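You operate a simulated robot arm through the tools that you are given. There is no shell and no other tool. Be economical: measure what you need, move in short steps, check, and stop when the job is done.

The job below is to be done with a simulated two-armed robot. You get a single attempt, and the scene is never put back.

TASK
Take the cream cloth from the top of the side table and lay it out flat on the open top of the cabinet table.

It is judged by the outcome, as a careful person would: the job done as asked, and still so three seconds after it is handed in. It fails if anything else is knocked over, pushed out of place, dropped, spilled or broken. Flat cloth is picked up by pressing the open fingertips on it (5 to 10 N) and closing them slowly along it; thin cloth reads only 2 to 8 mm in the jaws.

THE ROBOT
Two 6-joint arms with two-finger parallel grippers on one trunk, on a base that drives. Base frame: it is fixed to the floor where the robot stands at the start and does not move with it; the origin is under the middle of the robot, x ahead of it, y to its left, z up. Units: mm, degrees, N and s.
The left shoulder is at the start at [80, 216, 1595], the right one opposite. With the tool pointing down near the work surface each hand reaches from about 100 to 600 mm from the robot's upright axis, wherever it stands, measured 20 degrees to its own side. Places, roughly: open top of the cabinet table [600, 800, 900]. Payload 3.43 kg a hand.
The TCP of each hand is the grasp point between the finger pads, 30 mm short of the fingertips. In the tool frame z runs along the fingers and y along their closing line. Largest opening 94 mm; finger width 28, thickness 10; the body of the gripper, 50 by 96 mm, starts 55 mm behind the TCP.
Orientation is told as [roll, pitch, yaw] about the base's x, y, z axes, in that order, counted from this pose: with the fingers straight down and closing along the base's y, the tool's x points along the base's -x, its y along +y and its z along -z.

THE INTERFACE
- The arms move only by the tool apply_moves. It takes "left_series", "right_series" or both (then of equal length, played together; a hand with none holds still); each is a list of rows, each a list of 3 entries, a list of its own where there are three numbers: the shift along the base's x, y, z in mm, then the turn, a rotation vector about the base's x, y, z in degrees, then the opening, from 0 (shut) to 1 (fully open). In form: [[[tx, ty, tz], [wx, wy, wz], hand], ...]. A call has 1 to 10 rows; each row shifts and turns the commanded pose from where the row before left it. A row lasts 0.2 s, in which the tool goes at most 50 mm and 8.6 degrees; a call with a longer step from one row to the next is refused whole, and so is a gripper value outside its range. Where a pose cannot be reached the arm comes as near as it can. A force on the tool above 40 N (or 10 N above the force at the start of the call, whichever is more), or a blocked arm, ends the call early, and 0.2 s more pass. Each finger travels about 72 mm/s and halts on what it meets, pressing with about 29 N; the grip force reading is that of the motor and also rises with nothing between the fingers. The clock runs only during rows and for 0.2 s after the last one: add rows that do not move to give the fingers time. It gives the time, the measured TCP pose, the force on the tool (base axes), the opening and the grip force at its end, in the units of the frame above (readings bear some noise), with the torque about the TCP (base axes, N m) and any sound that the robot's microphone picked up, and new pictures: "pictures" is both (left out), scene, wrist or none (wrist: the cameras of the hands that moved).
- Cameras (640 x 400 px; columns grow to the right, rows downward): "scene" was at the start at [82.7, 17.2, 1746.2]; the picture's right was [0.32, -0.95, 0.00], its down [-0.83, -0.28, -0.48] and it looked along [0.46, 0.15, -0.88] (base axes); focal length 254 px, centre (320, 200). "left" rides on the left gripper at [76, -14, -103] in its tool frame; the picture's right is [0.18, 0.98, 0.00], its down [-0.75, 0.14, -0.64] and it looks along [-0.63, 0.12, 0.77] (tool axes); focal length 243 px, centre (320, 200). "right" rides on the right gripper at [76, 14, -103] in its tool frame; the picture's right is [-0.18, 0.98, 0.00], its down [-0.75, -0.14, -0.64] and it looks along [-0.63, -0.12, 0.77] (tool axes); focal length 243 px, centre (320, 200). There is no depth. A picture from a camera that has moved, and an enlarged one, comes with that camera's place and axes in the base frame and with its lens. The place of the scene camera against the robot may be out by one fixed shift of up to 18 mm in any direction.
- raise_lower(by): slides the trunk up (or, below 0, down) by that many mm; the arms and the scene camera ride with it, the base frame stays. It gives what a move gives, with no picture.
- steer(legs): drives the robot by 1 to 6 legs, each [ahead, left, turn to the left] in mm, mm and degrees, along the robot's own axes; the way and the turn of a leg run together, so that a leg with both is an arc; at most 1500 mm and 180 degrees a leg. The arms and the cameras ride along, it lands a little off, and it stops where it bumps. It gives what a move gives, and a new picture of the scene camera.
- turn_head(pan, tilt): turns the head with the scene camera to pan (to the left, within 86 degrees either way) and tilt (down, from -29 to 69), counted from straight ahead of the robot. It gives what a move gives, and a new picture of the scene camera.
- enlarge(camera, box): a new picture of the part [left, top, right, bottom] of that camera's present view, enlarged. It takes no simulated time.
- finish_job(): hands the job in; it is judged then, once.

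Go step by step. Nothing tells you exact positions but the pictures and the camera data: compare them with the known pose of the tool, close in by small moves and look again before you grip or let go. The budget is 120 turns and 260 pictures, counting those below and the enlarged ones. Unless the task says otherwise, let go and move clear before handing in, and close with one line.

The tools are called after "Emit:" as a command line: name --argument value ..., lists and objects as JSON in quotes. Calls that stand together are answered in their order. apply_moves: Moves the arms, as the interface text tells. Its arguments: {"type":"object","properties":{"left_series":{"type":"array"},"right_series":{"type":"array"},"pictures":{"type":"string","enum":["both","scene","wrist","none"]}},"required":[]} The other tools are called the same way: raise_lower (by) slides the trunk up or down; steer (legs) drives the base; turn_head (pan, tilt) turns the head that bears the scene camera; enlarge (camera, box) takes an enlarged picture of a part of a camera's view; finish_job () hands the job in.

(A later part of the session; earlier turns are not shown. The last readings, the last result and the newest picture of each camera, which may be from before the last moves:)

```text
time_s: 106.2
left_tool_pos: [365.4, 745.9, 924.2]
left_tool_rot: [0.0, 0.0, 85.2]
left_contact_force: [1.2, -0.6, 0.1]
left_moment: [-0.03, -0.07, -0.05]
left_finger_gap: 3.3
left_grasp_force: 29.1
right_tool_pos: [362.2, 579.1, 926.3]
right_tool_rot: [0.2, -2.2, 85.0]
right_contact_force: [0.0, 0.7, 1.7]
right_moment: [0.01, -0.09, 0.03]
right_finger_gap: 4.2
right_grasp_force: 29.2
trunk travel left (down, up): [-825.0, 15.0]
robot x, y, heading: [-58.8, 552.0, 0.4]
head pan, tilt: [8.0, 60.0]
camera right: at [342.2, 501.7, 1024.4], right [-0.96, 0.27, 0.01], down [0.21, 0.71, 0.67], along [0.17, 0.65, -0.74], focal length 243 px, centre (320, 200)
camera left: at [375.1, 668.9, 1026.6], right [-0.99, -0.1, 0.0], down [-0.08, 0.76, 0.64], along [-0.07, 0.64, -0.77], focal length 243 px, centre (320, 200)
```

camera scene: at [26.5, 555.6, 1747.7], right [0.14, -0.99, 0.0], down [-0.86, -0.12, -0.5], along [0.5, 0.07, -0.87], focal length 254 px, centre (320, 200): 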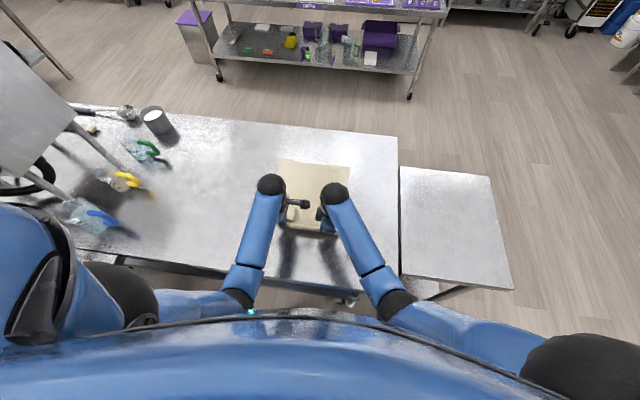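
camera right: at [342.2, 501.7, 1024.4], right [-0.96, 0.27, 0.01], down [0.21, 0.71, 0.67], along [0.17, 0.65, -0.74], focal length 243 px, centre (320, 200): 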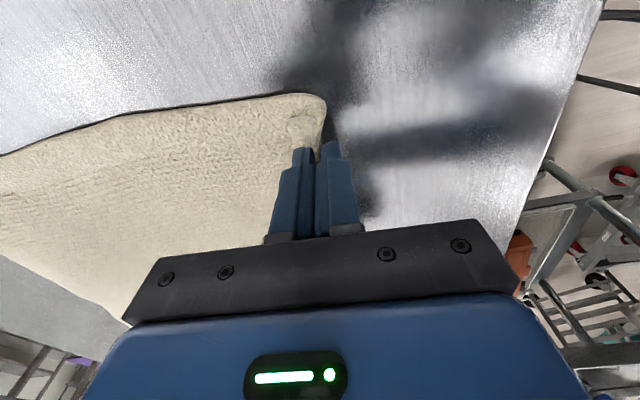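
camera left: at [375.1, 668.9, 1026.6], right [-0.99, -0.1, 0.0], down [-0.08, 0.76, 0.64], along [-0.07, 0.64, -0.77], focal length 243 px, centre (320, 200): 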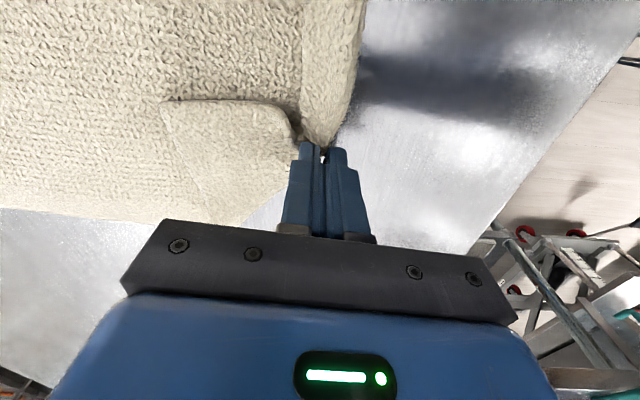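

Emit:
apply_moves --left_series '[[[-2, 0, -3], [0, 0, 0], 0], [[0, 0, 0], [0, 0, 0], 0.08], [[0, 0, 0], [0, 0, 0], 0.16], [[0, 0, 0], [0, 0, 0], 0.24], [[0, 0, 0], [0, 0, 0], 0.32], [[0, 0, 15], [0, 0, 0], 0.32], [[-10, 0, 30], [0, 0, 0], 0.32], [[-20, 25, 20], [0, 0, 0], 0.32], [[-20, 30, 0], [0, 0, 0], 0.32], [[0, 30, 0], [0, 0, 0], 0.32]]' --right_series '[[[-2, 0, -4], [0, 0, 0], 0], [[0, 0, 0], [0, 0, 0], 0.08], [[0, 0, 0], [0, 0, 0], 0.16], [[0, 0, 0], [0, 0, 0], 0.24], [[0, 0, 0], [0, 0, 0], 0.32], [[0, 0, 15], [0, 0, 0], 0.32], [[-10, 0, 30], [0, 0, 0], 0.32], [[-20, -25, 20], [0, 0, 0], 0.32], [[-20, -30, 0], [0, 0, 0], 0.32], [[0, -30, 0], [0, 0, 0], 0.32]]' --pictures "scene"

Emit:
enlarge --camera "scene" --box '[250, 140, 380, 260]'

```text
time_s: 108.4
left_tool_pos: [312.1, 829.8, 986.3]
left_tool_rot: [0.0, -0.1, 85.2]
left_contact_force: [0.1, 0.0, 0.1]
left_moment: [-0.03, 0.02, -0.01]
left_finger_gap: 30.2
left_grasp_force: 0.2
right_tool_pos: [308.9, 494.9, 987.0]
right_tool_rot: [0.2, -2.3, 85.1]
right_contact_force: [0.2, 0.3, -0.1]
right_moment: [0.05, 0.01, 0.01]
right_finger_gap: 30.4
right_grasp_force: 0.1
trunk travel left (down, up): [-825.0, 15.0]
robot x, y, heading: [-56.5, 549.4, 0.4]
head pan, tilt: [8.0, 60.0]
camera scene: at [28.4, 555.4, 1747.6], right [0.14, -0.99, 0.0], down [-0.86, -0.12, -0.5], along [0.49, 0.07, -0.87], focal length 254 px, centre (320, 200)
```

scene: 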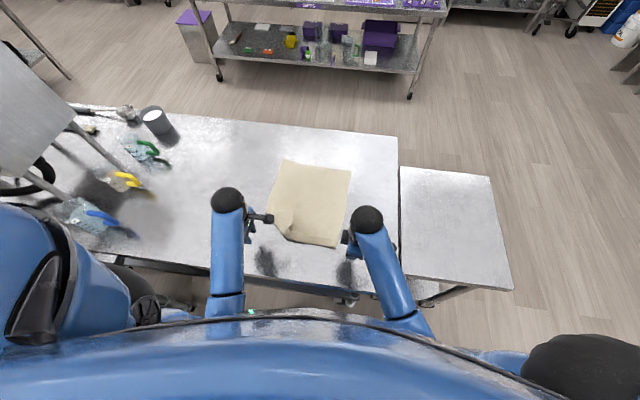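

```text
3.33 times, centred on (315, 200) of scene
camera zoom: at [28.4, 555.4, 1747.6], right [0.14, -0.99, 0.0], down [-0.86, -0.12, -0.5], along [0.49, 0.07, -0.87], focal length 847 px, centre (337, 200)
```

zoom: 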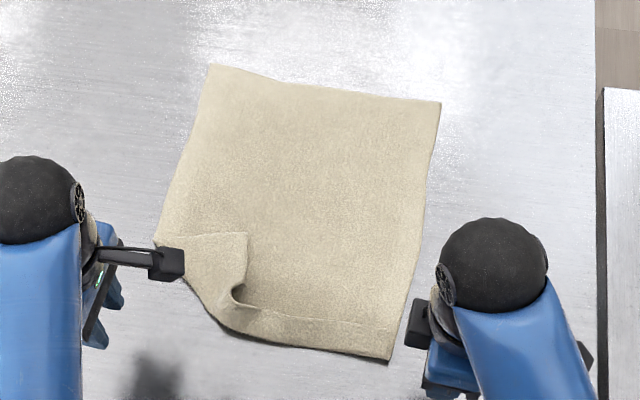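

Excellent: only the near-left corner is folded over on top, its tip at about (455, 723). I'll pinch that corner at its edge with the left hand and turn it back out. First I hover over it.

Emit:
apply_moves --left_series '[[[25, -20, 0], [0, 0, 0], 0.35], [[25, -20, 0], [0, 0, 0], 0.35], [[25, -20, 0], [0, 0, 0], 0.35], [[25, -20, 0], [0, 0, 0], 0.35], [[15, -10, -10], [0, 0, 0], 0.35], [[5, -5, -10], [0, 0, 0], 0.35], [[0, 0, 0], [0, 0, 0], 0.35]]' --pictures "wrist"

Emit:
enlarge --camera "scene" --box '[250, 140, 380, 260]'

```text
time_s: 110.0
left_tool_pos: [433.4, 731.9, 966.6]
left_tool_rot: [0.0, 0.0, 85.2]
left_contact_force: [0.1, -0.2, -0.8]
left_moment: [0.0, -0.01, 0.02]
left_finger_gap: 33.0
left_grasp_force: 0.1
right_tool_pos: [308.5, 495.4, 985.5]
right_tool_rot: [0.3, -2.2, 85.0]
right_contact_force: [0.4, 0.0, 0.1]
right_moment: [0.02, -0.02, 0.02]
right_finger_gap: 30.5
right_grasp_force: 0.1
trunk travel left (down, up): [-825.0, 15.0]
robot x, y, heading: [-60.4, 549.3, 0.3]
head pan, tilt: [8.0, 60.0]
camera left: at [442.4, 654.9, 1068.6], right [-0.99, -0.1, 0.0], down [-0.08, 0.76, 0.64], along [-0.07, 0.64, -0.77], focal length 243 px, centre (320, 200)
```

left: 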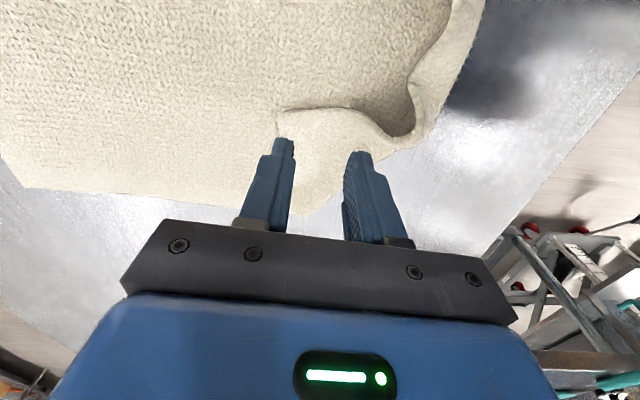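

```text
3.33 times, centred on (315, 200) of scene
camera zoom: at [27.8, 555.8, 1747.6], right [0.14, -0.99, 0.0], down [-0.86, -0.12, -0.5], along [0.49, 0.07, -0.87], focal length 847 px, centre (337, 200)
```

zoom: 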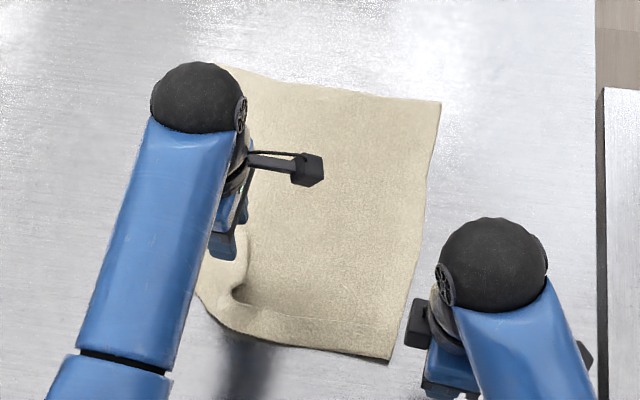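

The flap's tip is at about (465, 723). I position at (445, 740) so the far finger straddles the flap's edge, and lower.

Emit:
apply_moves --left_series '[[[12, 8, -15], [0, 0, 0], 0.35], [[0, 0, -20], [0, 0, 0], 0.35], [[0, 0, -8], [0, 0, 0], 0.35], [[0, 0, -3], [0, 0, 0], 0.35], [[0, 0, -2], [0, 0, 0], 0.35], [[0, 0, 0], [0, 0, 0], 0.35]]' --pictures "wrist"

```text
time_s: 111.4
left_tool_pos: [445.9, 741.0, 916.8]
left_tool_rot: [0.1, 0.1, 85.3]
left_contact_force: [-0.6, -1.4, 3.3]
left_moment: [-0.03, 0.06, 0.0]
left_finger_gap: 32.8
left_grasp_force: 0.0
right_tool_pos: [309.1, 495.1, 986.7]
right_tool_rot: [0.3, -2.2, 85.1]
right_contact_force: [0.2, 0.4, 0.4]
right_moment: [0.02, -0.02, 0.0]
right_finger_gap: 30.2
right_grasp_force: 0.1
trunk travel left (down, up): [-825.0, 15.0]
robot x, y, heading: [-62.4, 550.1, 0.2]
head pan, tilt: [8.0, 60.0]
camera left: at [455.0, 663.9, 1020.2], right [-0.99, -0.1, 0.0], down [-0.08, 0.76, 0.64], along [-0.06, 0.64, -0.77], focal length 243 px, centre (320, 200)
```

left: 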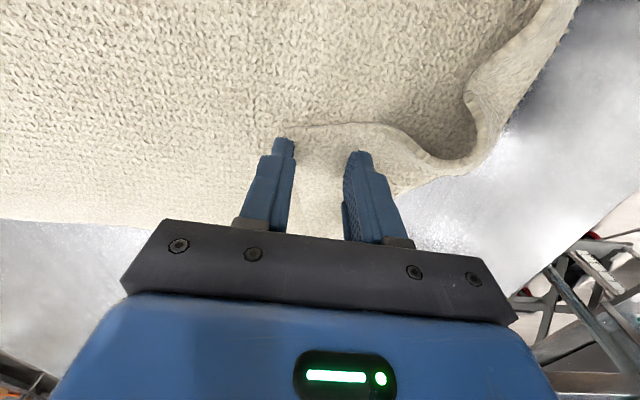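

Emit:
apply_moves --left_series '[[[0, 0, -0.5], [0, 0, 0], 0.35], [[0, 0, 0], [0, 0, 0], 0.3], [[0, 0, 0], [0, 0, 0], 0.25], [[0, 0, 0], [0, 0, 0], 0.2], [[0, 0, 0], [0, 0, 0], 0.15], [[0, 0, 0], [0, 0, 0], 0.1], [[0, 0, 0], [0, 0, 0], 0.05], [[0, 0, 0], [0, 0, 0], 0], [[0, 0, 0], [0, 0, 0], 0]]' --pictures "wrist"

```text
time_s: 113.4
left_tool_pos: [444.2, 741.7, 920.0]
left_tool_rot: [-0.2, 0.0, 85.2]
left_contact_force: [1.7, 2.3, 19.2]
left_moment: [-0.05, -0.09, 0.01]
left_finger_gap: 9.5
left_grasp_force: 28.8
right_tool_pos: [307.4, 494.8, 987.0]
right_tool_rot: [0.2, -2.2, 85.0]
right_contact_force: [-0.1, 0.3, 0.1]
right_moment: [0.01, 0.0, -0.01]
right_finger_gap: 29.9
right_grasp_force: 0.1
trunk travel left (down, up): [-825.0, 15.0]
robot x, y, heading: [-59.0, 547.2, 0.2]
head pan, tilt: [8.0, 60.0]
camera left: at [454.1, 664.2, 1021.2], right [-0.99, -0.1, 0.0], down [-0.08, 0.76, 0.64], along [-0.06, 0.64, -0.77], focal length 243 px, centre (320, 200)
```

left: 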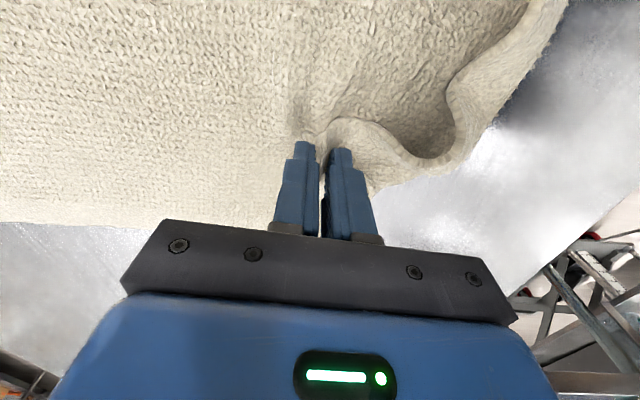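

It took 9.5 mm, meaning both layers. I reopen, and retry with a small opening and light pressure on the flap only.

Emit:
apply_moves --left_series '[[[0, 0, 0], [0, 0, 0], 0.1], [[0, 0, 0], [0, 0, 0], 0.2], [[0, 0, 0], [0, 0, 0], 0.35], [[0, 0, 0], [0, 0, 0], 0.35], [[0, 0, 12], [0, 0, 0], 0.25], [[-7, 3, 5], [0, 0, 0], 0.22], [[0, 0, 0], [0, 0, 0], 0.22]]' --pictures "wrist"

```text
time_s: 115.0
left_tool_pos: [438.0, 745.8, 934.6]
left_tool_rot: [0.0, -0.1, 85.1]
left_contact_force: [0.5, -0.6, 0.2]
left_moment: [0.03, -0.02, 0.0]
left_finger_gap: 20.7
left_grasp_force: 0.0
right_tool_pos: [308.5, 495.1, 985.9]
right_tool_rot: [0.3, -2.2, 85.2]
right_contact_force: [0.3, -0.3, -0.3]
right_moment: [0.0, 0.0, 0.0]
right_finger_gap: 30.1
right_grasp_force: 0.1
trunk travel left (down, up): [-825.0, 15.0]
robot x, y, heading: [-55.8, 551.2, 0.1]
head pan, tilt: [8.0, 60.0]
camera left: at [448.0, 667.8, 1037.5], right [-0.99, -0.1, 0.0], down [-0.08, 0.76, 0.64], along [-0.07, 0.64, -0.77], focal length 243 px, centre (320, 200)
```

left: 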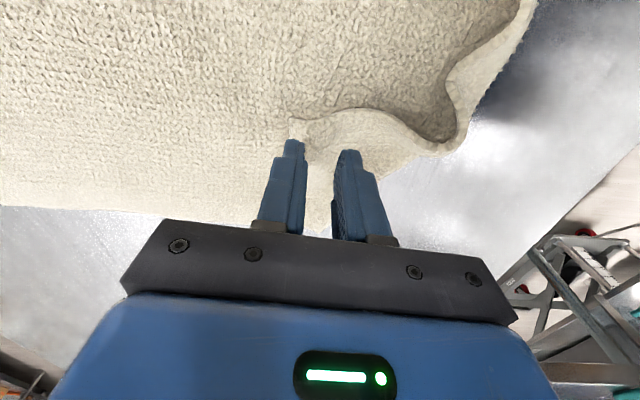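

Emit:
apply_moves --left_series '[[[-2, 0, -8], [0, 0, 0], 0.22], [[0, 0, -5], [0, 0, 0], 0.22], [[0, 0, -2], [0, 0, 0], 0.22], [[0, 0, -1], [0, 0, 0], 0.22], [[0, 0, 0], [0, 0, 0], 0.22]]' --pictures "none"

```text
time_s: 116.2
left_tool_pos: [437.3, 745.0, 918.4]
left_tool_rot: [0.1, 0.1, 85.2]
left_contact_force: [0.1, 0.6, 2.7]
left_moment: [0.02, 0.04, -0.01]
left_finger_gap: 20.5
left_grasp_force: 0.1
right_tool_pos: [309.7, 495.9, 986.2]
right_tool_rot: [0.3, -2.2, 85.1]
right_contact_force: [0.3, 0.4, 0.2]
right_moment: [0.04, -0.02, 0.04]
right_finger_gap: 30.0
right_grasp_force: 0.2
trunk travel left (down, up): [-825.0, 15.0]
robot x, y, heading: [-57.3, 546.2, 0.3]
head pan, tilt: [8.0, 60.0]
```

Emit:
apply_moves --left_series '[[[0, 0, 0], [0, 0, 0], 0.19], [[0, 0, 0.2], [0, 0, 0], 0.16], [[0, 0, 0.2], [0, 0, 0], 0.13], [[0, 0, 0.2], [0, 0, 0], 0.1], [[0, 0, 0.2], [0, 0, 0], 0.07], [[0, 0, 0], [0, 0, 0], 0.04], [[0, 0, 0], [0, 0, 0], 0], [[0, 0, 0], [0, 0, 0], 0]]' --pictures "wrist"

```text
time_s: 118.0
left_tool_pos: [437.9, 746.4, 920.5]
left_tool_rot: [0.0, 0.0, 85.2]
left_contact_force: [0.4, 0.2, 0.8]
left_moment: [0.05, 0.03, 0.06]
left_finger_gap: 0.0
left_grasp_force: 28.9
right_tool_pos: [309.3, 495.9, 984.8]
right_tool_rot: [0.2, -2.2, 85.1]
right_contact_force: [-1.1, -0.4, -0.3]
right_moment: [-0.01, 0.01, 0.01]
right_finger_gap: 30.1
right_grasp_force: 0.0
trunk travel left (down, up): [-825.0, 15.0]
robot x, y, heading: [-58.9, 551.8, 0.7]
head pan, tilt: [8.0, 60.0]
camera left: at [446.7, 668.1, 1022.3], right [-0.99, -0.1, 0.0], down [-0.08, 0.76, 0.64], along [-0.07, 0.64, -0.77], focal length 243 px, centre (320, 200)
```

left: 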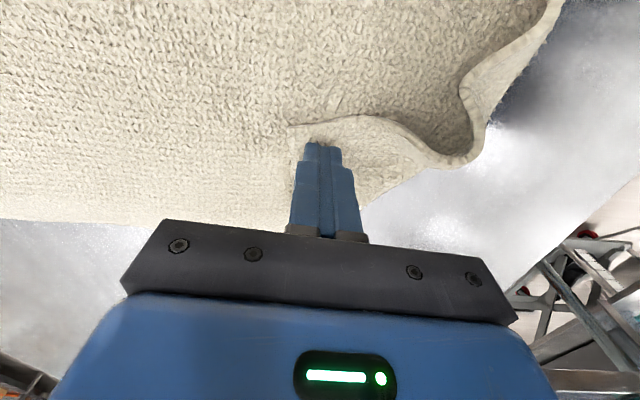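

The light pinch missed. I'll instead press the closed tip lightly on the flap and drag it outward across the fold, which should unroll it.

Emit:
apply_moves --left_series '[[[0, 0, -2], [0, 0, 0], 0], [[0, 0, -1], [0, 0, 0], 0], [[-7, 5, 0], [0, 0, 0], 0], [[-7, 5, 0], [0, 0, 0], 0], [[-7, 5, 0], [0, 0, 0], 0], [[-7, 5, 0], [0, 0, 0], 0], [[-7, 5, 0], [0, 0, 0], 0], [[0, 0, 0], [0, 0, 0], 0]]' --pictures "wrist"

Emit:
enlarge --camera "scene" --box '[250, 140, 380, 260]'

```text
time_s: 119.8
left_tool_pos: [400.6, 770.3, 916.8]
left_tool_rot: [0.0, 0.1, 85.2]
left_contact_force: [0.9, -0.3, 7.5]
left_moment: [-0.04, -0.01, 0.01]
left_finger_gap: 0.0
left_grasp_force: 29.5
right_tool_pos: [309.7, 496.0, 986.4]
right_tool_rot: [0.2, -2.1, 85.0]
right_contact_force: [0.1, 0.1, -0.2]
right_moment: [-0.01, -0.01, -0.03]
right_finger_gap: 30.2
right_grasp_force: 0.1
trunk travel left (down, up): [-825.0, 15.0]
robot x, y, heading: [-57.7, 550.7, 0.3]
head pan, tilt: [8.0, 60.0]
camera left: at [410.9, 693.0, 1019.2], right [-0.99, -0.1, 0.0], down [-0.08, 0.76, 0.64], along [-0.07, 0.64, -0.77], focal length 243 px, centre (320, 200)
```

left: 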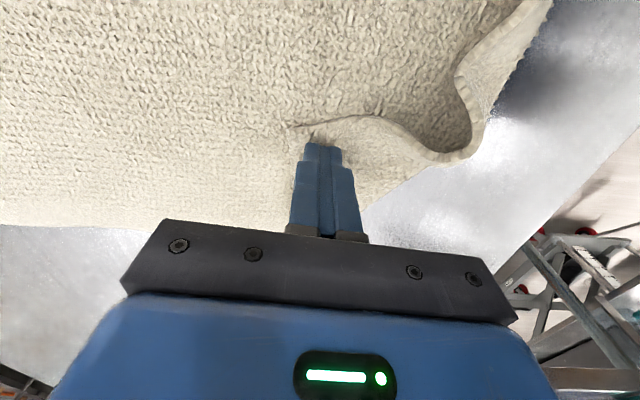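

```text
3.33 times, centred on (315, 200) of scene
camera zoom: at [27.3, 555.0, 1747.6], right [0.14, -0.99, 0.0], down [-0.86, -0.12, -0.5], along [0.49, 0.07, -0.87], focal length 847 px, centre (337, 200)
```

zoom: 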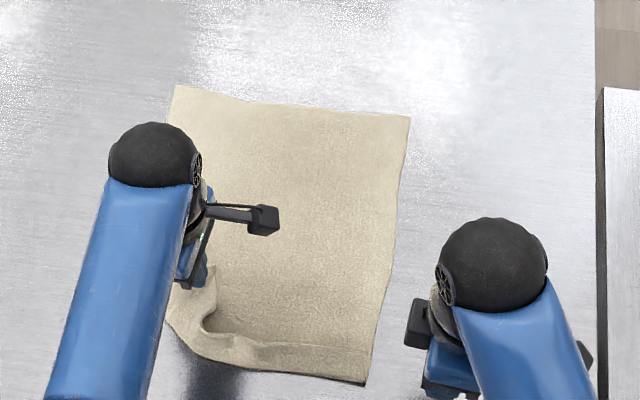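

Dragging moved the whole cloth. The flap's inner edge stands up as a loop near (365, 745), so I'll turn the left hand to close along y, put one finger into the loop's mouth and the other outside, and pinch the single layer.

Emit:
apply_moves --left_series '[[[0, 0, 15], [0, 0, 0], 0.4], [[0, 0, 25], [0, 0, -8.5], 0.4], [[0, 0, 20], [0, 0, -8.5], 0.4], [[0, 0, 0], [0, 0, -8.5], 0.4], [[0, 0, 0], [0, 0, -8.5], 0.4], [[-8, -5, 0], [0, 0, -8.5], 0.4], [[-8, -5, 0], [0, 0, -8.5], 0.4], [[-8, -5, 0], [0, 0, -8.5], 0.4], [[-8, -5, 0], [0, 0, -8.5], 0.4], [[0, -5, 0], [0, 0, -8.5], 0.4]]' --pictures "wrist"

Emit:
enlarge --camera "scene" --box '[250, 150, 380, 270]'

```text
time_s: 122.0
left_tool_pos: [370.9, 743.5, 977.8]
left_tool_rot: [0.0, -0.1, 8.6]
left_contact_force: [-0.4, -0.7, -0.6]
left_moment: [-0.02, 0.03, -0.03]
left_finger_gap: 37.8
left_grasp_force: 0.1
right_tool_pos: [310.1, 495.1, 985.5]
right_tool_rot: [0.3, -2.2, 85.1]
right_contact_force: [-0.2, -1.0, -0.2]
right_moment: [0.01, 0.01, -0.01]
right_finger_gap: 30.2
right_grasp_force: 0.1
trunk travel left (down, up): [-825.0, 15.0]
robot x, y, heading: [-58.1, 546.3, 0.5]
head pan, tilt: [8.0, 60.0]
camera left: at [298.1, 718.2, 1079.9], right [-0.33, 0.94, 0.0], down [0.72, 0.25, 0.64], along [0.61, 0.21, -0.77], focal length 243 px, centre (320, 200)
```

left: 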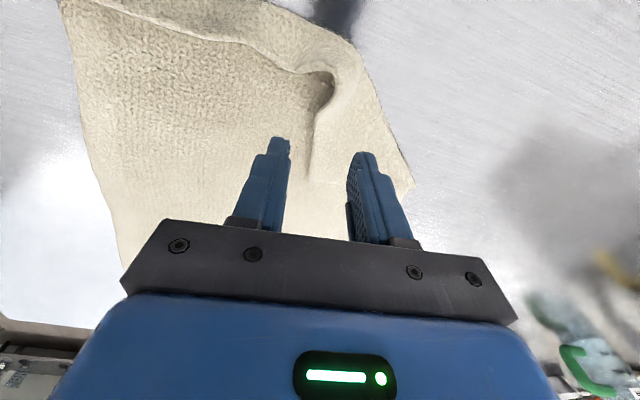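

```text
3.33 times, centred on (315, 210) of scene
camera zoom: at [28.0, 555.5, 1747.6], right [0.14, -0.99, 0.0], down [-0.86, -0.12, -0.5], along [0.49, 0.07, -0.87], focal length 847 px, centre (337, 167)
```

zoom: 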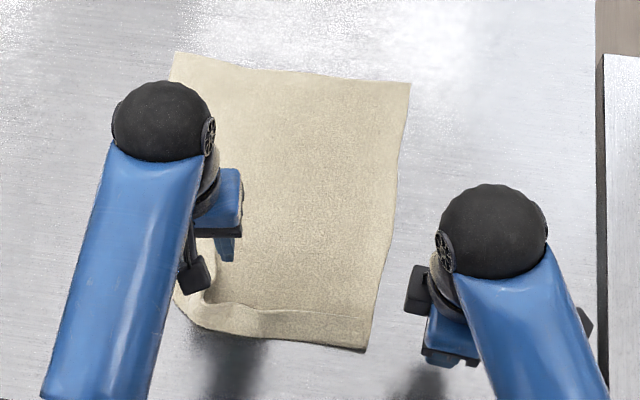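

Now the loop is clear: the flap's edge runs at y≈738–745, standing up around x 340–355. I move there and lower lightly.

Emit:
apply_moves --left_series '[[[-10, 2, -10], [0, 0, 0], 0.45], [[-8, 1, -20], [0, 0, 0], 0.45], [[0, 0, -18], [0, 0, 0], 0.45], [[0, 0, -6], [0, 0, 0], 0.45], [[0, 0, 0], [0, 0, 0], 0.45]]' --pictures "wrist"

```text
time_s: 123.2
left_tool_pos: [350.6, 748.9, 921.6]
left_tool_rot: [-0.1, 0.0, 8.7]
left_contact_force: [0.0, -0.7, 0.5]
left_moment: [0.01, 0.02, 0.03]
left_finger_gap: 42.3
left_grasp_force: 0.0
right_tool_pos: [309.3, 495.0, 986.1]
right_tool_rot: [0.4, -2.2, 85.0]
right_contact_force: [0.2, 0.4, 0.9]
right_moment: [-0.02, 0.01, 0.02]
right_finger_gap: 30.2
right_grasp_force: 0.1
trunk travel left (down, up): [-825.0, 15.0]
robot x, y, heading: [-54.2, 548.1, 0.5]
head pan, tilt: [8.0, 60.0]
camera left: at [279.3, 723.0, 1024.8], right [-0.33, 0.94, 0.0], down [0.72, 0.25, 0.64], along [0.61, 0.21, -0.77], focal length 243 px, centre (320, 200)
```

left: 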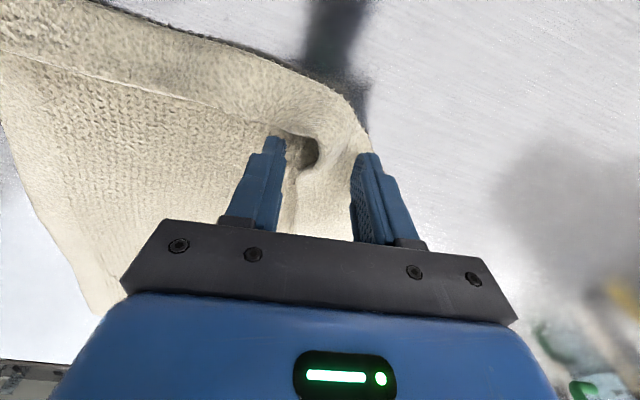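

Emit:
apply_moves --left_series '[[[2, -8, 3], [0, 0, 0], 0.32], [[0, 0, 0], [0, 0, 0], 0.32], [[0, 0, -4], [0, 0, 0], 0.32], [[0, 0, -2], [0, 0, 0], 0.32], [[0, 0, -1], [0, 0, 0], 0.32], [[0, 0, 0], [0, 0, 0], 0.32]]' --pictures "wrist"

```text
time_s: 124.6
left_tool_pos: [353.0, 740.7, 918.9]
left_tool_rot: [0.0, 0.0, 8.7]
left_contact_force: [0.3, -0.5, 1.8]
left_moment: [0.0, 0.01, 0.02]
left_finger_gap: 30.4
left_grasp_force: 0.0
right_tool_pos: [309.9, 494.6, 985.4]
right_tool_rot: [0.3, -2.2, 85.1]
right_contact_force: [0.6, -0.2, -0.1]
right_moment: [-0.01, -0.04, 0.0]
right_finger_gap: 30.2
right_grasp_force: 0.2
trunk travel left (down, up): [-825.0, 15.0]
robot x, y, heading: [-56.1, 548.7, 0.0]
head pan, tilt: [8.0, 60.0]
camera left: at [282.1, 714.5, 1020.8], right [-0.33, 0.94, 0.0], down [0.72, 0.25, 0.64], along [0.61, 0.21, -0.77], focal length 243 px, centre (320, 200)
```

left: 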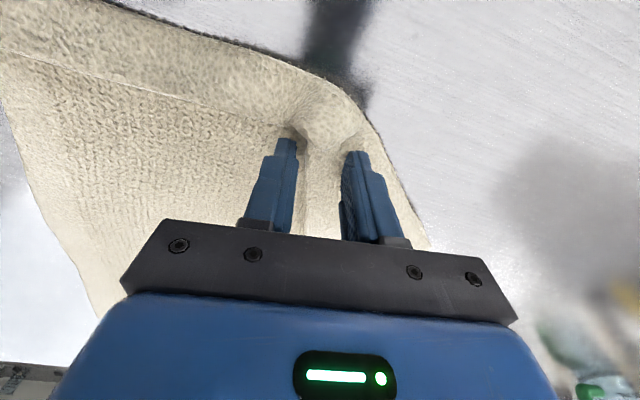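

The flap edge now stands between the fingers. Closing slowly.

Emit:
apply_moves --left_series '[[[0, 0, -0.7], [0, 0, 0], 0.28], [[0, 0, 0], [0, 0, 0], 0.24], [[0, 0, 0], [0, 0, 0], 0.2], [[0, 0, 0], [0, 0, 0], 0.16], [[0, 0, 0], [0, 0, 0], 0.12], [[0, 0, 0], [0, 0, 0], 0.08], [[0, 0, 0], [0, 0, 0], 0.04], [[0, 0, 0], [0, 0, 0], 0], [[0, 0, 0], [0, 0, 0], 0]]' --pictures "wrist"

```text
time_s: 126.6
left_tool_pos: [353.8, 739.8, 917.4]
left_tool_rot: [-0.1, 0.0, 8.7]
left_contact_force: [0.1, 1.0, 2.1]
left_moment: [0.02, 0.02, 0.02]
left_finger_gap: 6.8
left_grasp_force: 29.1
right_tool_pos: [310.3, 495.2, 985.5]
right_tool_rot: [0.3, -2.3, 85.2]
right_contact_force: [0.4, -0.6, -0.7]
right_moment: [-0.02, 0.01, -0.01]
right_finger_gap: 30.0
right_grasp_force: 0.0
trunk travel left (down, up): [-825.0, 15.0]
robot x, y, heading: [-57.3, 548.5, 0.4]
head pan, tilt: [8.0, 60.0]
camera left: at [282.3, 714.1, 1020.1], right [-0.33, 0.94, 0.0], down [0.72, 0.25, 0.64], along [0.61, 0.21, -0.77], focal length 243 px, centre (320, 200)
```

left: 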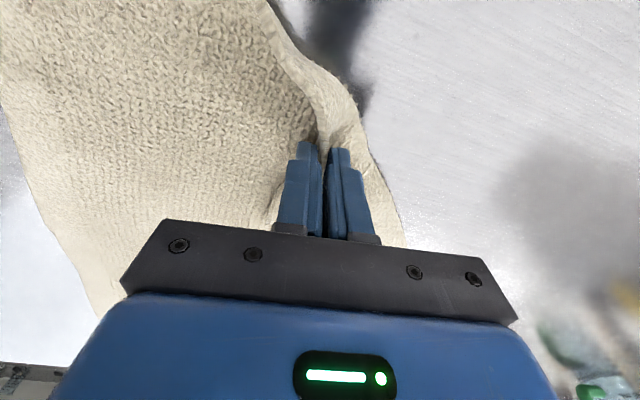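

It holds something (6.8 mm). I lift 50 mm to see what comes along.

Emit:
apply_moves --left_series '[[[0, 0, 15], [0, 0, 0], 0], [[0, 0, 20], [0, 0, 0], 0], [[0, 0, 20], [0, 0, 0], 0], [[0, 0, 0], [0, 0, 0], 0]]' --pictures "wrist"

Emit:
enlarge --camera "scene" --box '[250, 150, 380, 270]'

```text
time_s: 127.6
left_tool_pos: [353.1, 739.8, 972.0]
left_tool_rot: [0.0, 0.1, 8.7]
left_contact_force: [0.2, 2.1, -0.2]
left_moment: [-0.01, -0.03, 0.01]
left_finger_gap: 6.4
left_grasp_force: 29.3
right_tool_pos: [310.1, 496.0, 984.0]
right_tool_rot: [0.3, -2.2, 85.1]
right_contact_force: [0.2, -0.5, 0.3]
right_moment: [0.0, 0.02, 0.02]
right_finger_gap: 29.7
right_grasp_force: 0.1
trunk travel left (down, up): [-825.0, 15.0]
robot x, y, heading: [-56.2, 549.8, 0.4]
head pan, tilt: [8.0, 60.0]
camera left: at [282.2, 714.3, 1074.7], right [-0.33, 0.94, 0.0], down [0.72, 0.25, 0.64], along [0.6, 0.21, -0.77], focal length 243 px, centre (320, 200)
```

left: 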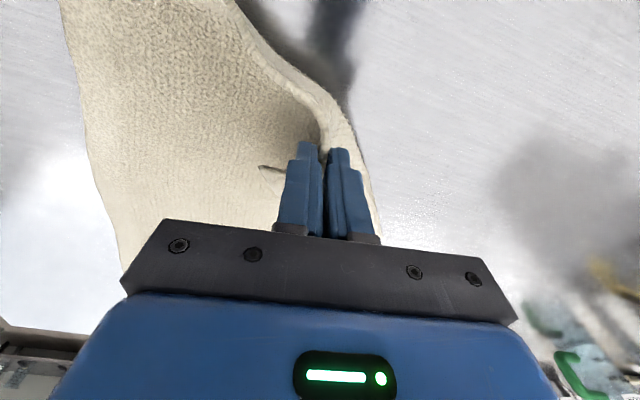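

```text
3.33 times, centred on (315, 210) of scene
camera zoom: at [28.2, 555.7, 1747.6], right [0.14, -0.99, 0.0], down [-0.86, -0.12, -0.5], along [0.49, 0.07, -0.87], focal length 847 px, centre (337, 167)
```

zoom: 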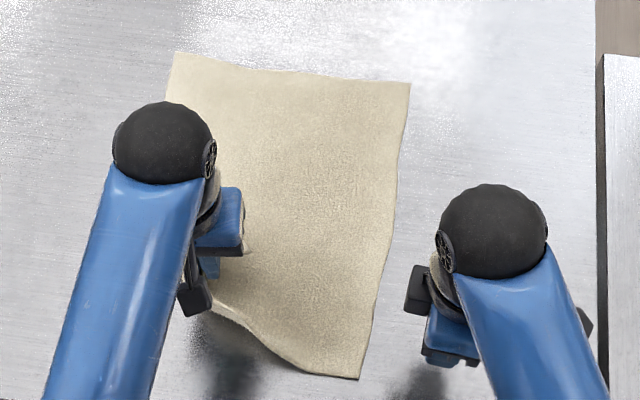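

That's it: the hem unrolls and I hold the near edge about 100 mm from the corner. I raise further, swing outward (+y, toward the robot) and lay the corner down.

Emit:
apply_moves --left_series '[[[0, 5, 10], [0, -8, 0], 0], [[-3, 8, 15], [0, -8, 0], 0], [[-6, 10, 15], [0, -8, 0], 0], [[-8, 12, 15], [0, -8, 0], 0], [[-8, 12, 10], [0, 0, 0], 0], [[-8, 12, 0], [0, 0, 0], 0], [[-8, 10, 0], [0, 0, 0], 0], [[0, 0, 0], [0, 0, 0], 0]]'

Emit:
enlarge --camera "scene" --box '[230, 150, 380, 270]'

```text
time_s: 129.4
left_tool_pos: [313.0, 811.3, 1036.5]
left_tool_rot: [-5.4, -31.6, 10.3]
left_contact_force: [0.7, -0.3, -0.8]
left_moment: [-0.03, 0.02, 0.02]
left_finger_gap: 6.6
left_grasp_force: 29.0
right_tool_pos: [308.3, 495.5, 985.3]
right_tool_rot: [0.2, -2.2, 85.1]
right_contact_force: [-0.1, -0.5, 0.2]
right_moment: [0.03, 0.0, -0.02]
right_finger_gap: 30.1
right_grasp_force: 0.0
trunk travel left (down, up): [-825.0, 15.0]
robot x, y, heading: [-58.1, 550.9, 0.3]
head pan, tilt: [8.0, 60.0]
camera scene: at [27.7, 555.6, 1747.6], right [0.14, -0.99, 0.0], down [-0.86, -0.12, -0.5], along [0.49, 0.07, -0.87], focal length 254 px, centre (320, 200)
camera left: at [197.5, 785.4, 1085.2], right [-0.28, 0.94, -0.18], down [0.27, 0.25, 0.93], along [0.92, 0.21, -0.33], focal length 243 px, centre (320, 200)
```

scene: 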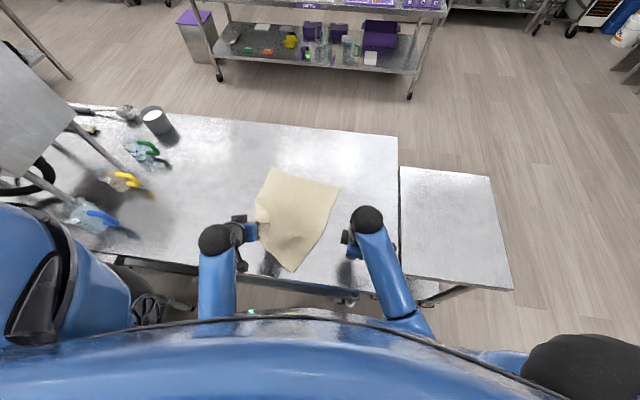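
left: 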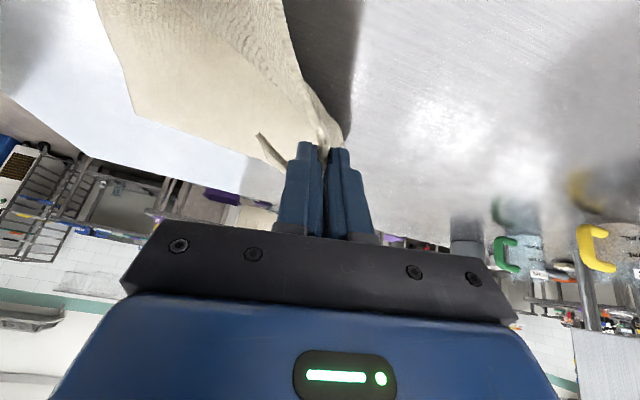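

```text
3.33 times, centred on (305, 210) of scene
camera zoom: at [27.7, 555.6, 1747.6], right [0.14, -0.99, 0.0], down [-0.86, -0.12, -0.5], along [0.49, 0.07, -0.87], focal length 847 px, centre (370, 167)
```

zoom: 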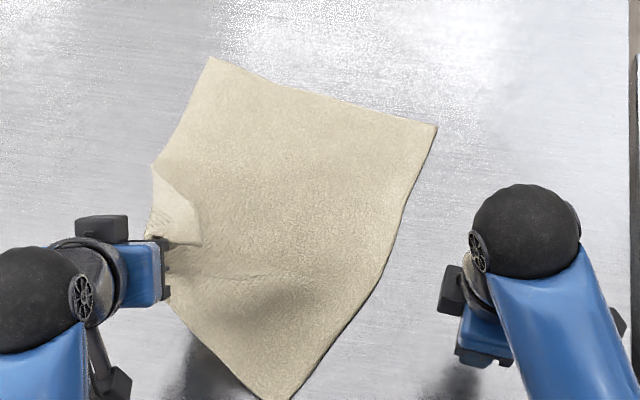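

The cloth turned somewhat, and its near corner is close to the table's edge, with a small ear still folded at the held corner. I lift higher and draw the cloth back inward, so the ear can drop free.

Emit:
apply_moves --left_series '[[[5, 5, 20], [0, 0, 0], 0], [[15, 5, 20], [0, 0, 0], 0], [[20, 8, 20], [0, 0, 0], 0], [[20, 8, 15], [0, 0, 0], 0], [[20, 8, 10], [0, 0, 0], 0], [[15, 8, 0], [0, 0, 0], 0], [[0, 0, 0], [0, 0, 0], 0]]'

Emit:
enlarge --camera "scene" --box '[220, 130, 380, 260]'

```text
time_s: 131.0
left_tool_pos: [407.5, 851.7, 1125.0]
left_tool_rot: [-5.4, -31.5, 10.3]
left_contact_force: [0.3, 0.0, -1.3]
left_moment: [0.01, -0.03, 0.03]
left_finger_gap: 6.2
left_grasp_force: 29.2
right_tool_pos: [309.7, 494.6, 986.1]
right_tool_rot: [0.3, -2.2, 85.1]
right_contact_force: [-0.1, 0.2, -0.4]
right_moment: [-0.02, 0.01, 0.03]
right_finger_gap: 30.2
right_grasp_force: 0.1
trunk travel left (down, up): [-825.0, 15.0]
robot x, y, heading: [-56.8, 551.5, 0.3]
head pan, tilt: [8.0, 60.0]
camera scene: at [27.7, 555.7, 1747.6], right [0.14, -0.99, 0.0], down [-0.86, -0.12, -0.5], along [0.49, 0.07, -0.87], focal length 254 px, centre (320, 200)
camera left: at [292.4, 825.7, 1172.4], right [-0.28, 0.94, -0.18], down [0.27, 0.25, 0.93], along [0.92, 0.21, -0.33], focal length 243 px, centre (320, 200)
```

scene: 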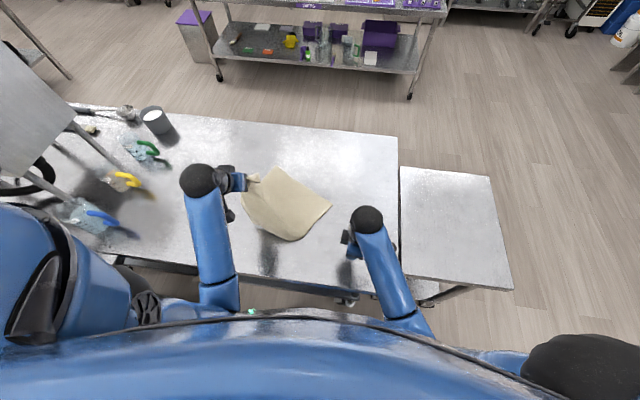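
left: 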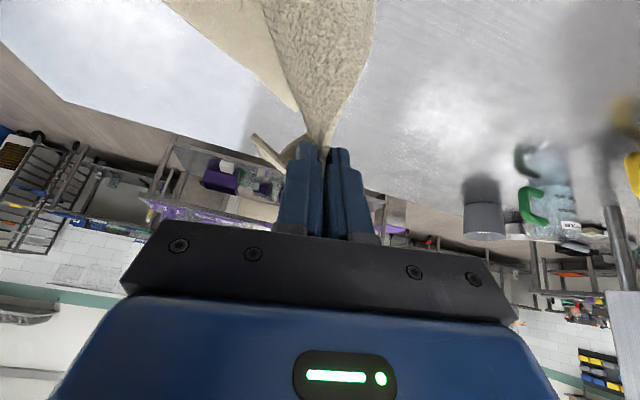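

```text
3.08 times, centred on (300, 195) of scene
camera zoom: at [27.7, 555.7, 1747.6], right [0.14, -0.99, 0.0], down [-0.86, -0.12, -0.5], along [0.49, 0.07, -0.87], focal length 782 px, centre (382, 215)
```

zoom: 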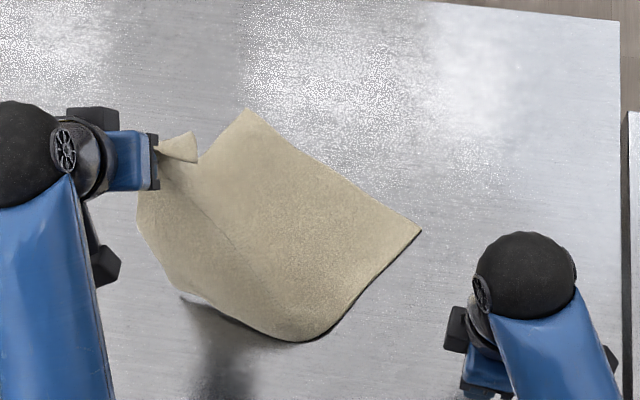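

Now I hold the corner itself with only a small ear. I lay this corner down outward from the cloth's centre, toward about (355, 940).

Emit:
apply_moves --left_series '[[[-5, 9, -20], [0, 0, 0], 0], [[-5, 9, -20], [0, 0, 0], 0], [[-5, 9, -20], [0, 0, 0], 0], [[-5, 9, -20], [0, 0, 0], 0], [[-6, 10, -20], [0, 8, 0], 0], [[-6, 10, -20], [0, 8, 0], 0], [[-6, 10, -20], [0, 8, 0], 0], [[-6, 9, -20], [0, 7.5, 0], 0], [[-5, 8, -15], [0, 0, 0], 0], [[0, 0, 0], [0, 0, 0], 0]]'

Emit:
enlarge --camera "scene" --box '[200, 130, 380, 270]'

```text
time_s: 133.2
left_tool_pos: [359.8, 934.6, 949.3]
left_tool_rot: [0.0, -0.5, 8.7]
left_contact_force: [0.5, 0.6, 0.6]
left_moment: [0.01, -0.02, -0.05]
left_finger_gap: 6.4
left_grasp_force: 28.8
right_tool_pos: [308.4, 495.7, 985.9]
right_tool_rot: [0.3, -2.2, 85.1]
right_contact_force: [-0.3, -0.1, -0.2]
right_moment: [0.02, 0.04, 0.02]
right_finger_gap: 30.0
right_grasp_force: 0.0
trunk travel left (down, up): [-825.0, 15.0]
robot x, y, heading: [-59.1, 551.3, 0.5]
head pan, tilt: [8.0, 60.0]
camera scene: at [27.4, 555.6, 1747.6], right [0.14, -0.99, 0.0], down [-0.86, -0.12, -0.5], along [0.49, 0.07, -0.87], focal length 254 px, centre (320, 200)
camera left: at [287.0, 908.4, 1050.3], right [-0.33, 0.94, 0.0], down [0.72, 0.25, 0.65], along [0.61, 0.21, -0.76], focal length 243 px, centre (320, 200)
```

scene: 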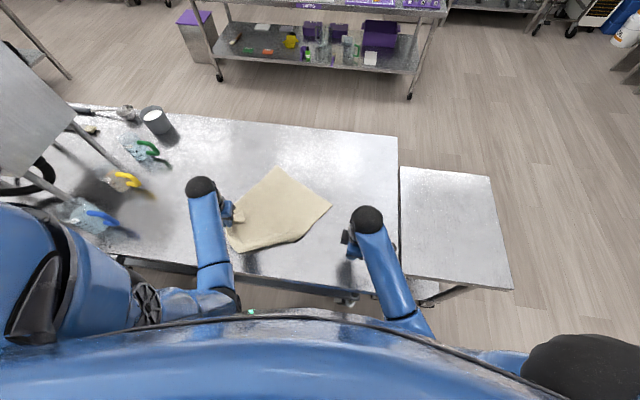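
left: 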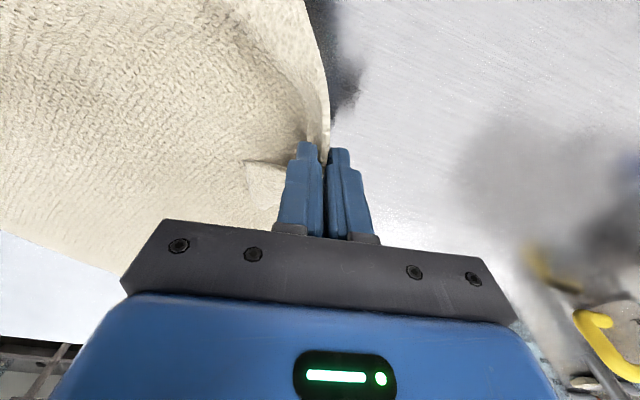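

```text
2.86 times, centred on (290, 200) of scene
camera zoom: at [27.4, 555.6, 1747.6], right [0.14, -0.99, 0.0], down [-0.86, -0.12, -0.5], along [0.49, 0.07, -0.87], focal length 726 px, centre (406, 200)
```

zoom: 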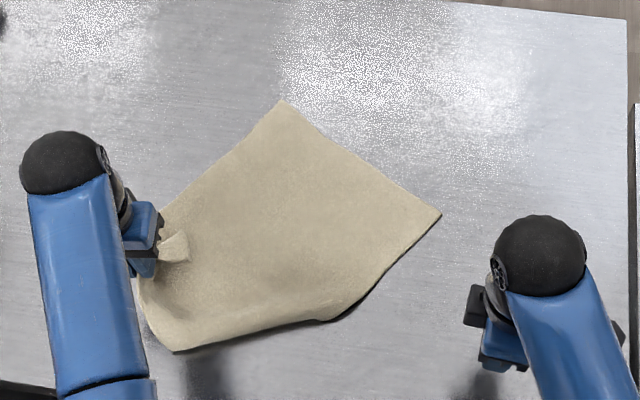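

The cloth has turned and its near-right corner is now tucked under. I'll release, shift the robot left for better reach, square the cloth up by dragging it with pressed fingertips, and then re-lift it by the far edge with grips right at the corners.

Emit:
apply_moves --left_series '[[[-3, 5, -12], [0, 0, 0], 0], [[-3, 5, -12], [0, 0, 0], 0], [[0, 0, 0], [0, 0, 0], 0.15], [[0, 0, 0], [0, 0, 0], 0.3], [[0, 0, 25], [0, 0, 0], 0.3], [[0, 0, 30], [0, 0, 8.5], 0.0], [[0, 0, 20], [0, 0, 8.5], 0.0], [[0, 0, 0], [0, 0, 8.5], 0.0], [[0, 0, 0], [0, 0, 8.5], 0.0], [[0, 0, 0], [0, 0, 8.5], 0.0]]' --right_series '[[[0, 0, 0], [0, 0, 0], 0], [[0, 0, 0], [0, 0, 0], 0], [[0, 0, 0], [0, 0, 0], 0], [[0, 0, 0], [0, 0, 0], 0], [[0, 0, 0], [0, 0, 0], 0], [[0, 0, 0], [0, 0, 0], 0], [[0, 0, 0], [0, 0, 0], 0], [[0, 0, 0], [0, 0, 0], 0], [[0, 0, 0], [0, 0, 0], 0], [[0, 0, 0], [0, 0, 0], 0]]' --pictures "none"

Emit:
steer --legs '[[0, 150, 0], [30, 0, 0]]'

Emit:
enlarge --camera "scene" --box '[240, 130, 420, 280]'

```text
time_s: 135.4
left_tool_pos: [353.3, 943.6, 999.4]
left_tool_rot: [0.0, -0.5, 51.4]
left_contact_force: [0.4, 0.2, 0.1]
left_moment: [-0.02, -0.02, -0.02]
left_finger_gap: 0.0
left_grasp_force: 28.6
right_tool_pos: [309.0, 495.2, 986.4]
right_tool_rot: [0.3, -2.3, 85.1]
right_contact_force: [-0.4, -1.0, 0.3]
right_moment: [0.0, 0.0, -0.02]
right_finger_gap: 0.0
right_grasp_force: 28.9
trunk travel left (down, up): [-825.0, 15.0]
robot x, y, heading: [-57.7, 552.1, 0.4]
head pan, tilt: [8.0, 60.0]
```

```text
time_s: 137.2
left_tool_pos: [375.6, 1096.0, 1001.5]
left_tool_rot: [-0.4, -0.7, 51.1]
left_contact_force: [-1.1, 0.1, 0.3]
left_moment: [-0.02, -0.03, 0.02]
left_finger_gap: 0.0
left_grasp_force: 28.4
right_tool_pos: [332.4, 646.5, 987.9]
right_tool_rot: [0.0, -2.2, 85.0]
right_contact_force: [-0.7, 0.4, 1.2]
right_moment: [-0.03, -0.04, 0.02]
right_finger_gap: 0.0
right_grasp_force: 29.0
trunk travel left (down, up): [-825.0, 15.0]
robot x, y, heading: [-31.3, 696.8, 0.2]
head pan, tilt: [8.0, 60.0]
camera scene: at [46.1, 708.2, 1748.3], right [0.14, -0.99, 0.0], down [-0.85, -0.12, -0.51], along [0.5, 0.07, -0.86], focal length 254 px, centre (320, 200)
```

scene: 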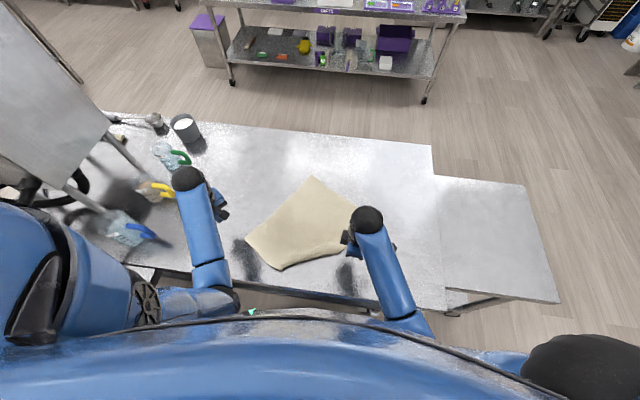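

```text
2.67 times, centred on (330, 205) of scene
camera zoom: at [46.1, 708.2, 1748.3], right [0.14, -0.99, 0.0], down [-0.85, -0.12, -0.51], along [0.5, 0.07, -0.86], focal length 678 px, centre (293, 187)
```

zoom: 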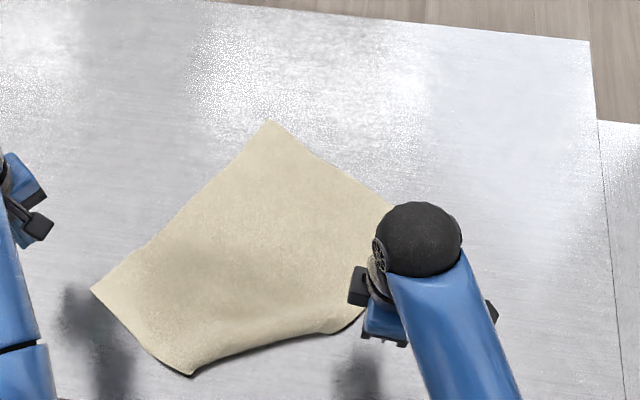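

The near-left corner now lies open and flat; only the near-right corner is tucked. I bring both closed hands over the cloth to turn it square by a press-and-drag.

Emit:
apply_moves --left_series '[[[20, -30, 0], [0, 0, 8.5], 0], [[20, -30, 0], [0, 0, 8.5], 0], [[20, -30, 0], [0, 0, 8.5], 0], [[20, -30, 0], [0, 0, 8.5], 0], [[20, -30, 0], [0, 0, 0], 0], [[20, -32, 0], [0, 0, 0], 0], [[22, -32, -20], [0, 0, 0], 0], [[22, -32, -30], [0, 0, 0], 0], [[0, 0, -20], [0, 0, 0], 0], [[0, 0, -6], [0, 0, 0], 0]]' --right_series '[[[13, 4, 0], [0, 0, 0], 0], [[13, 4, 0], [0, 0, 0], 0], [[13, 4, 0], [0, 0, 0], 0], [[13, 4, 0], [0, 0, 0], 0], [[14, 4, 0], [0, 0, 0], 0], [[14, 4, 0], [0, 0, 0], 0], [[14, 5, -20], [0, 0, 0], 0], [[14, 5, -30], [0, 0, 0], 0], [[0, 0, -12], [0, 0, 0], 0], [[0, 0, -3], [0, 0, 0], 0]]' --pictures "none"

```text
time_s: 139.4
left_tool_pos: [546.8, 848.2, 921.2]
left_tool_rot: [0.0, -0.5, 85.1]
left_contact_force: [0.5, 0.1, -0.6]
left_moment: [0.02, -0.06, 0.0]
left_finger_gap: 0.0
left_grasp_force: 29.0
right_tool_pos: [443.3, 681.9, 921.4]
right_tool_rot: [0.3, -2.1, 85.0]
right_contact_force: [-1.6, 0.8, 0.3]
right_moment: [0.01, 0.0, -0.01]
right_finger_gap: 0.0
right_grasp_force: 29.1
trunk travel left (down, up): [-825.0, 15.0]
robot x, y, heading: [-29.5, 699.5, 0.1]
head pan, tilt: [8.0, 60.0]
```

Emit:
apply_moves --left_series '[[[0, 0, -4], [0, 0, 0], 0], [[0, 0, -3], [0, 0, 0], 0], [[0, 0, -1], [0, 0, 0], 0], [[0, 0, 0], [0, 0, 0], 0]]' --right_series '[[[0, 0, -4], [0, 0, 0], 0], [[0, 0, -3], [0, 0, 0], 0], [[0, 0, -1], [0, 0, 0], 0], [[0, 0, 0], [0, 0, 0], 0]]' --pictures "none"

```text
time_s: 140.4
left_tool_pos: [547.3, 848.6, 914.3]
left_tool_rot: [-0.1, -0.4, 85.2]
left_contact_force: [1.1, -0.7, 4.5]
left_moment: [-0.01, -0.02, 0.03]
left_finger_gap: 0.0
left_grasp_force: 28.5
right_tool_pos: [444.8, 680.9, 914.6]
right_tool_rot: [0.3, -2.2, 85.0]
right_contact_force: [-0.1, 0.7, 4.6]
right_moment: [-0.03, -0.02, -0.03]
right_finger_gap: 0.2
right_grasp_force: 29.2
trunk travel left (down, up): [-825.0, 15.0]
robot x, y, heading: [-28.6, 704.5, 0.4]
head pan, tilt: [8.0, 60.0]
```

Both press at about 4.5 N. I press a bit more and turn the cloth, then look.

Emit:
apply_moves --left_series '[[[0, 0, -0.6], [0, 0, 0], 0], [[-13, 2, 0], [0, 0, 4], 0], [[-13, 2, 0], [0, 0, 4], 0], [[-13, 2, 0], [0, 0, 4], 0], [[-13, 2, 0], [0, 0, 4], 0], [[-13, 2, 0], [0, 0, 4], 0], [[-13, 2, 0], [0, 0, 4], 0], [[-13, 2, 0], [0, 0, 4], 0], [[0, 0, 10], [0, 0, 0], 0.2], [[0, 0, 35], [0, 0, 0], 0.45]]' --right_series '[[[0, 0, -0.6], [0, 0, 0], 0], [[2, -2, 0], [0, 0, 4], 0], [[2, -2, 0], [0, 0, 4], 0], [[2, -2, 0], [0, 0, 4], 0], [[2, -2, 0], [0, 0, 4], 0], [[2, -2, 0], [0, 0, 4], 0], [[2, -2, 0], [0, 0, 4], 0], [[2, -2, 0], [0, 0, 4], 0], [[0, 0, 10], [0, 0, 0], 0.2], [[0, 0, 35], [0, 0, 0], 0.45]]' --pictures "none"

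Emit:
enlarge --camera "scene" --box '[220, 130, 420, 290]'

```text
time_s: 142.6
left_tool_pos: [452.9, 864.4, 959.5]
left_tool_rot: [0.0, -0.4, 113.2]
left_contact_force: [0.6, 0.0, 0.4]
left_moment: [0.03, -0.01, 0.02]
left_finger_gap: 42.5
left_grasp_force: 0.0
right_tool_pos: [458.0, 666.5, 957.7]
right_tool_rot: [0.3, -2.1, 113.0]
right_contact_force: [0.1, 0.1, 0.5]
right_moment: [-0.02, -0.04, -0.01]
right_finger_gap: 42.3
right_grasp_force: 0.1
trunk travel left (down, up): [-825.0, 15.0]
robot x, y, heading: [-34.4, 702.3, -0.1]
head pan, tilt: [8.0, 60.0]
```

```text
2.50 times, centred on (320, 210) of scene
camera zoom: at [55.6, 707.4, 1747.5], right [0.14, -0.99, 0.0], down [-0.86, -0.12, -0.5], along [0.5, 0.07, -0.87], focal length 635 px, centre (320, 175)
```

zoom: 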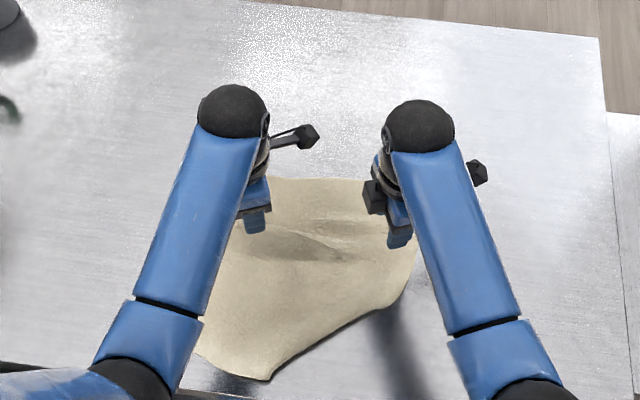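

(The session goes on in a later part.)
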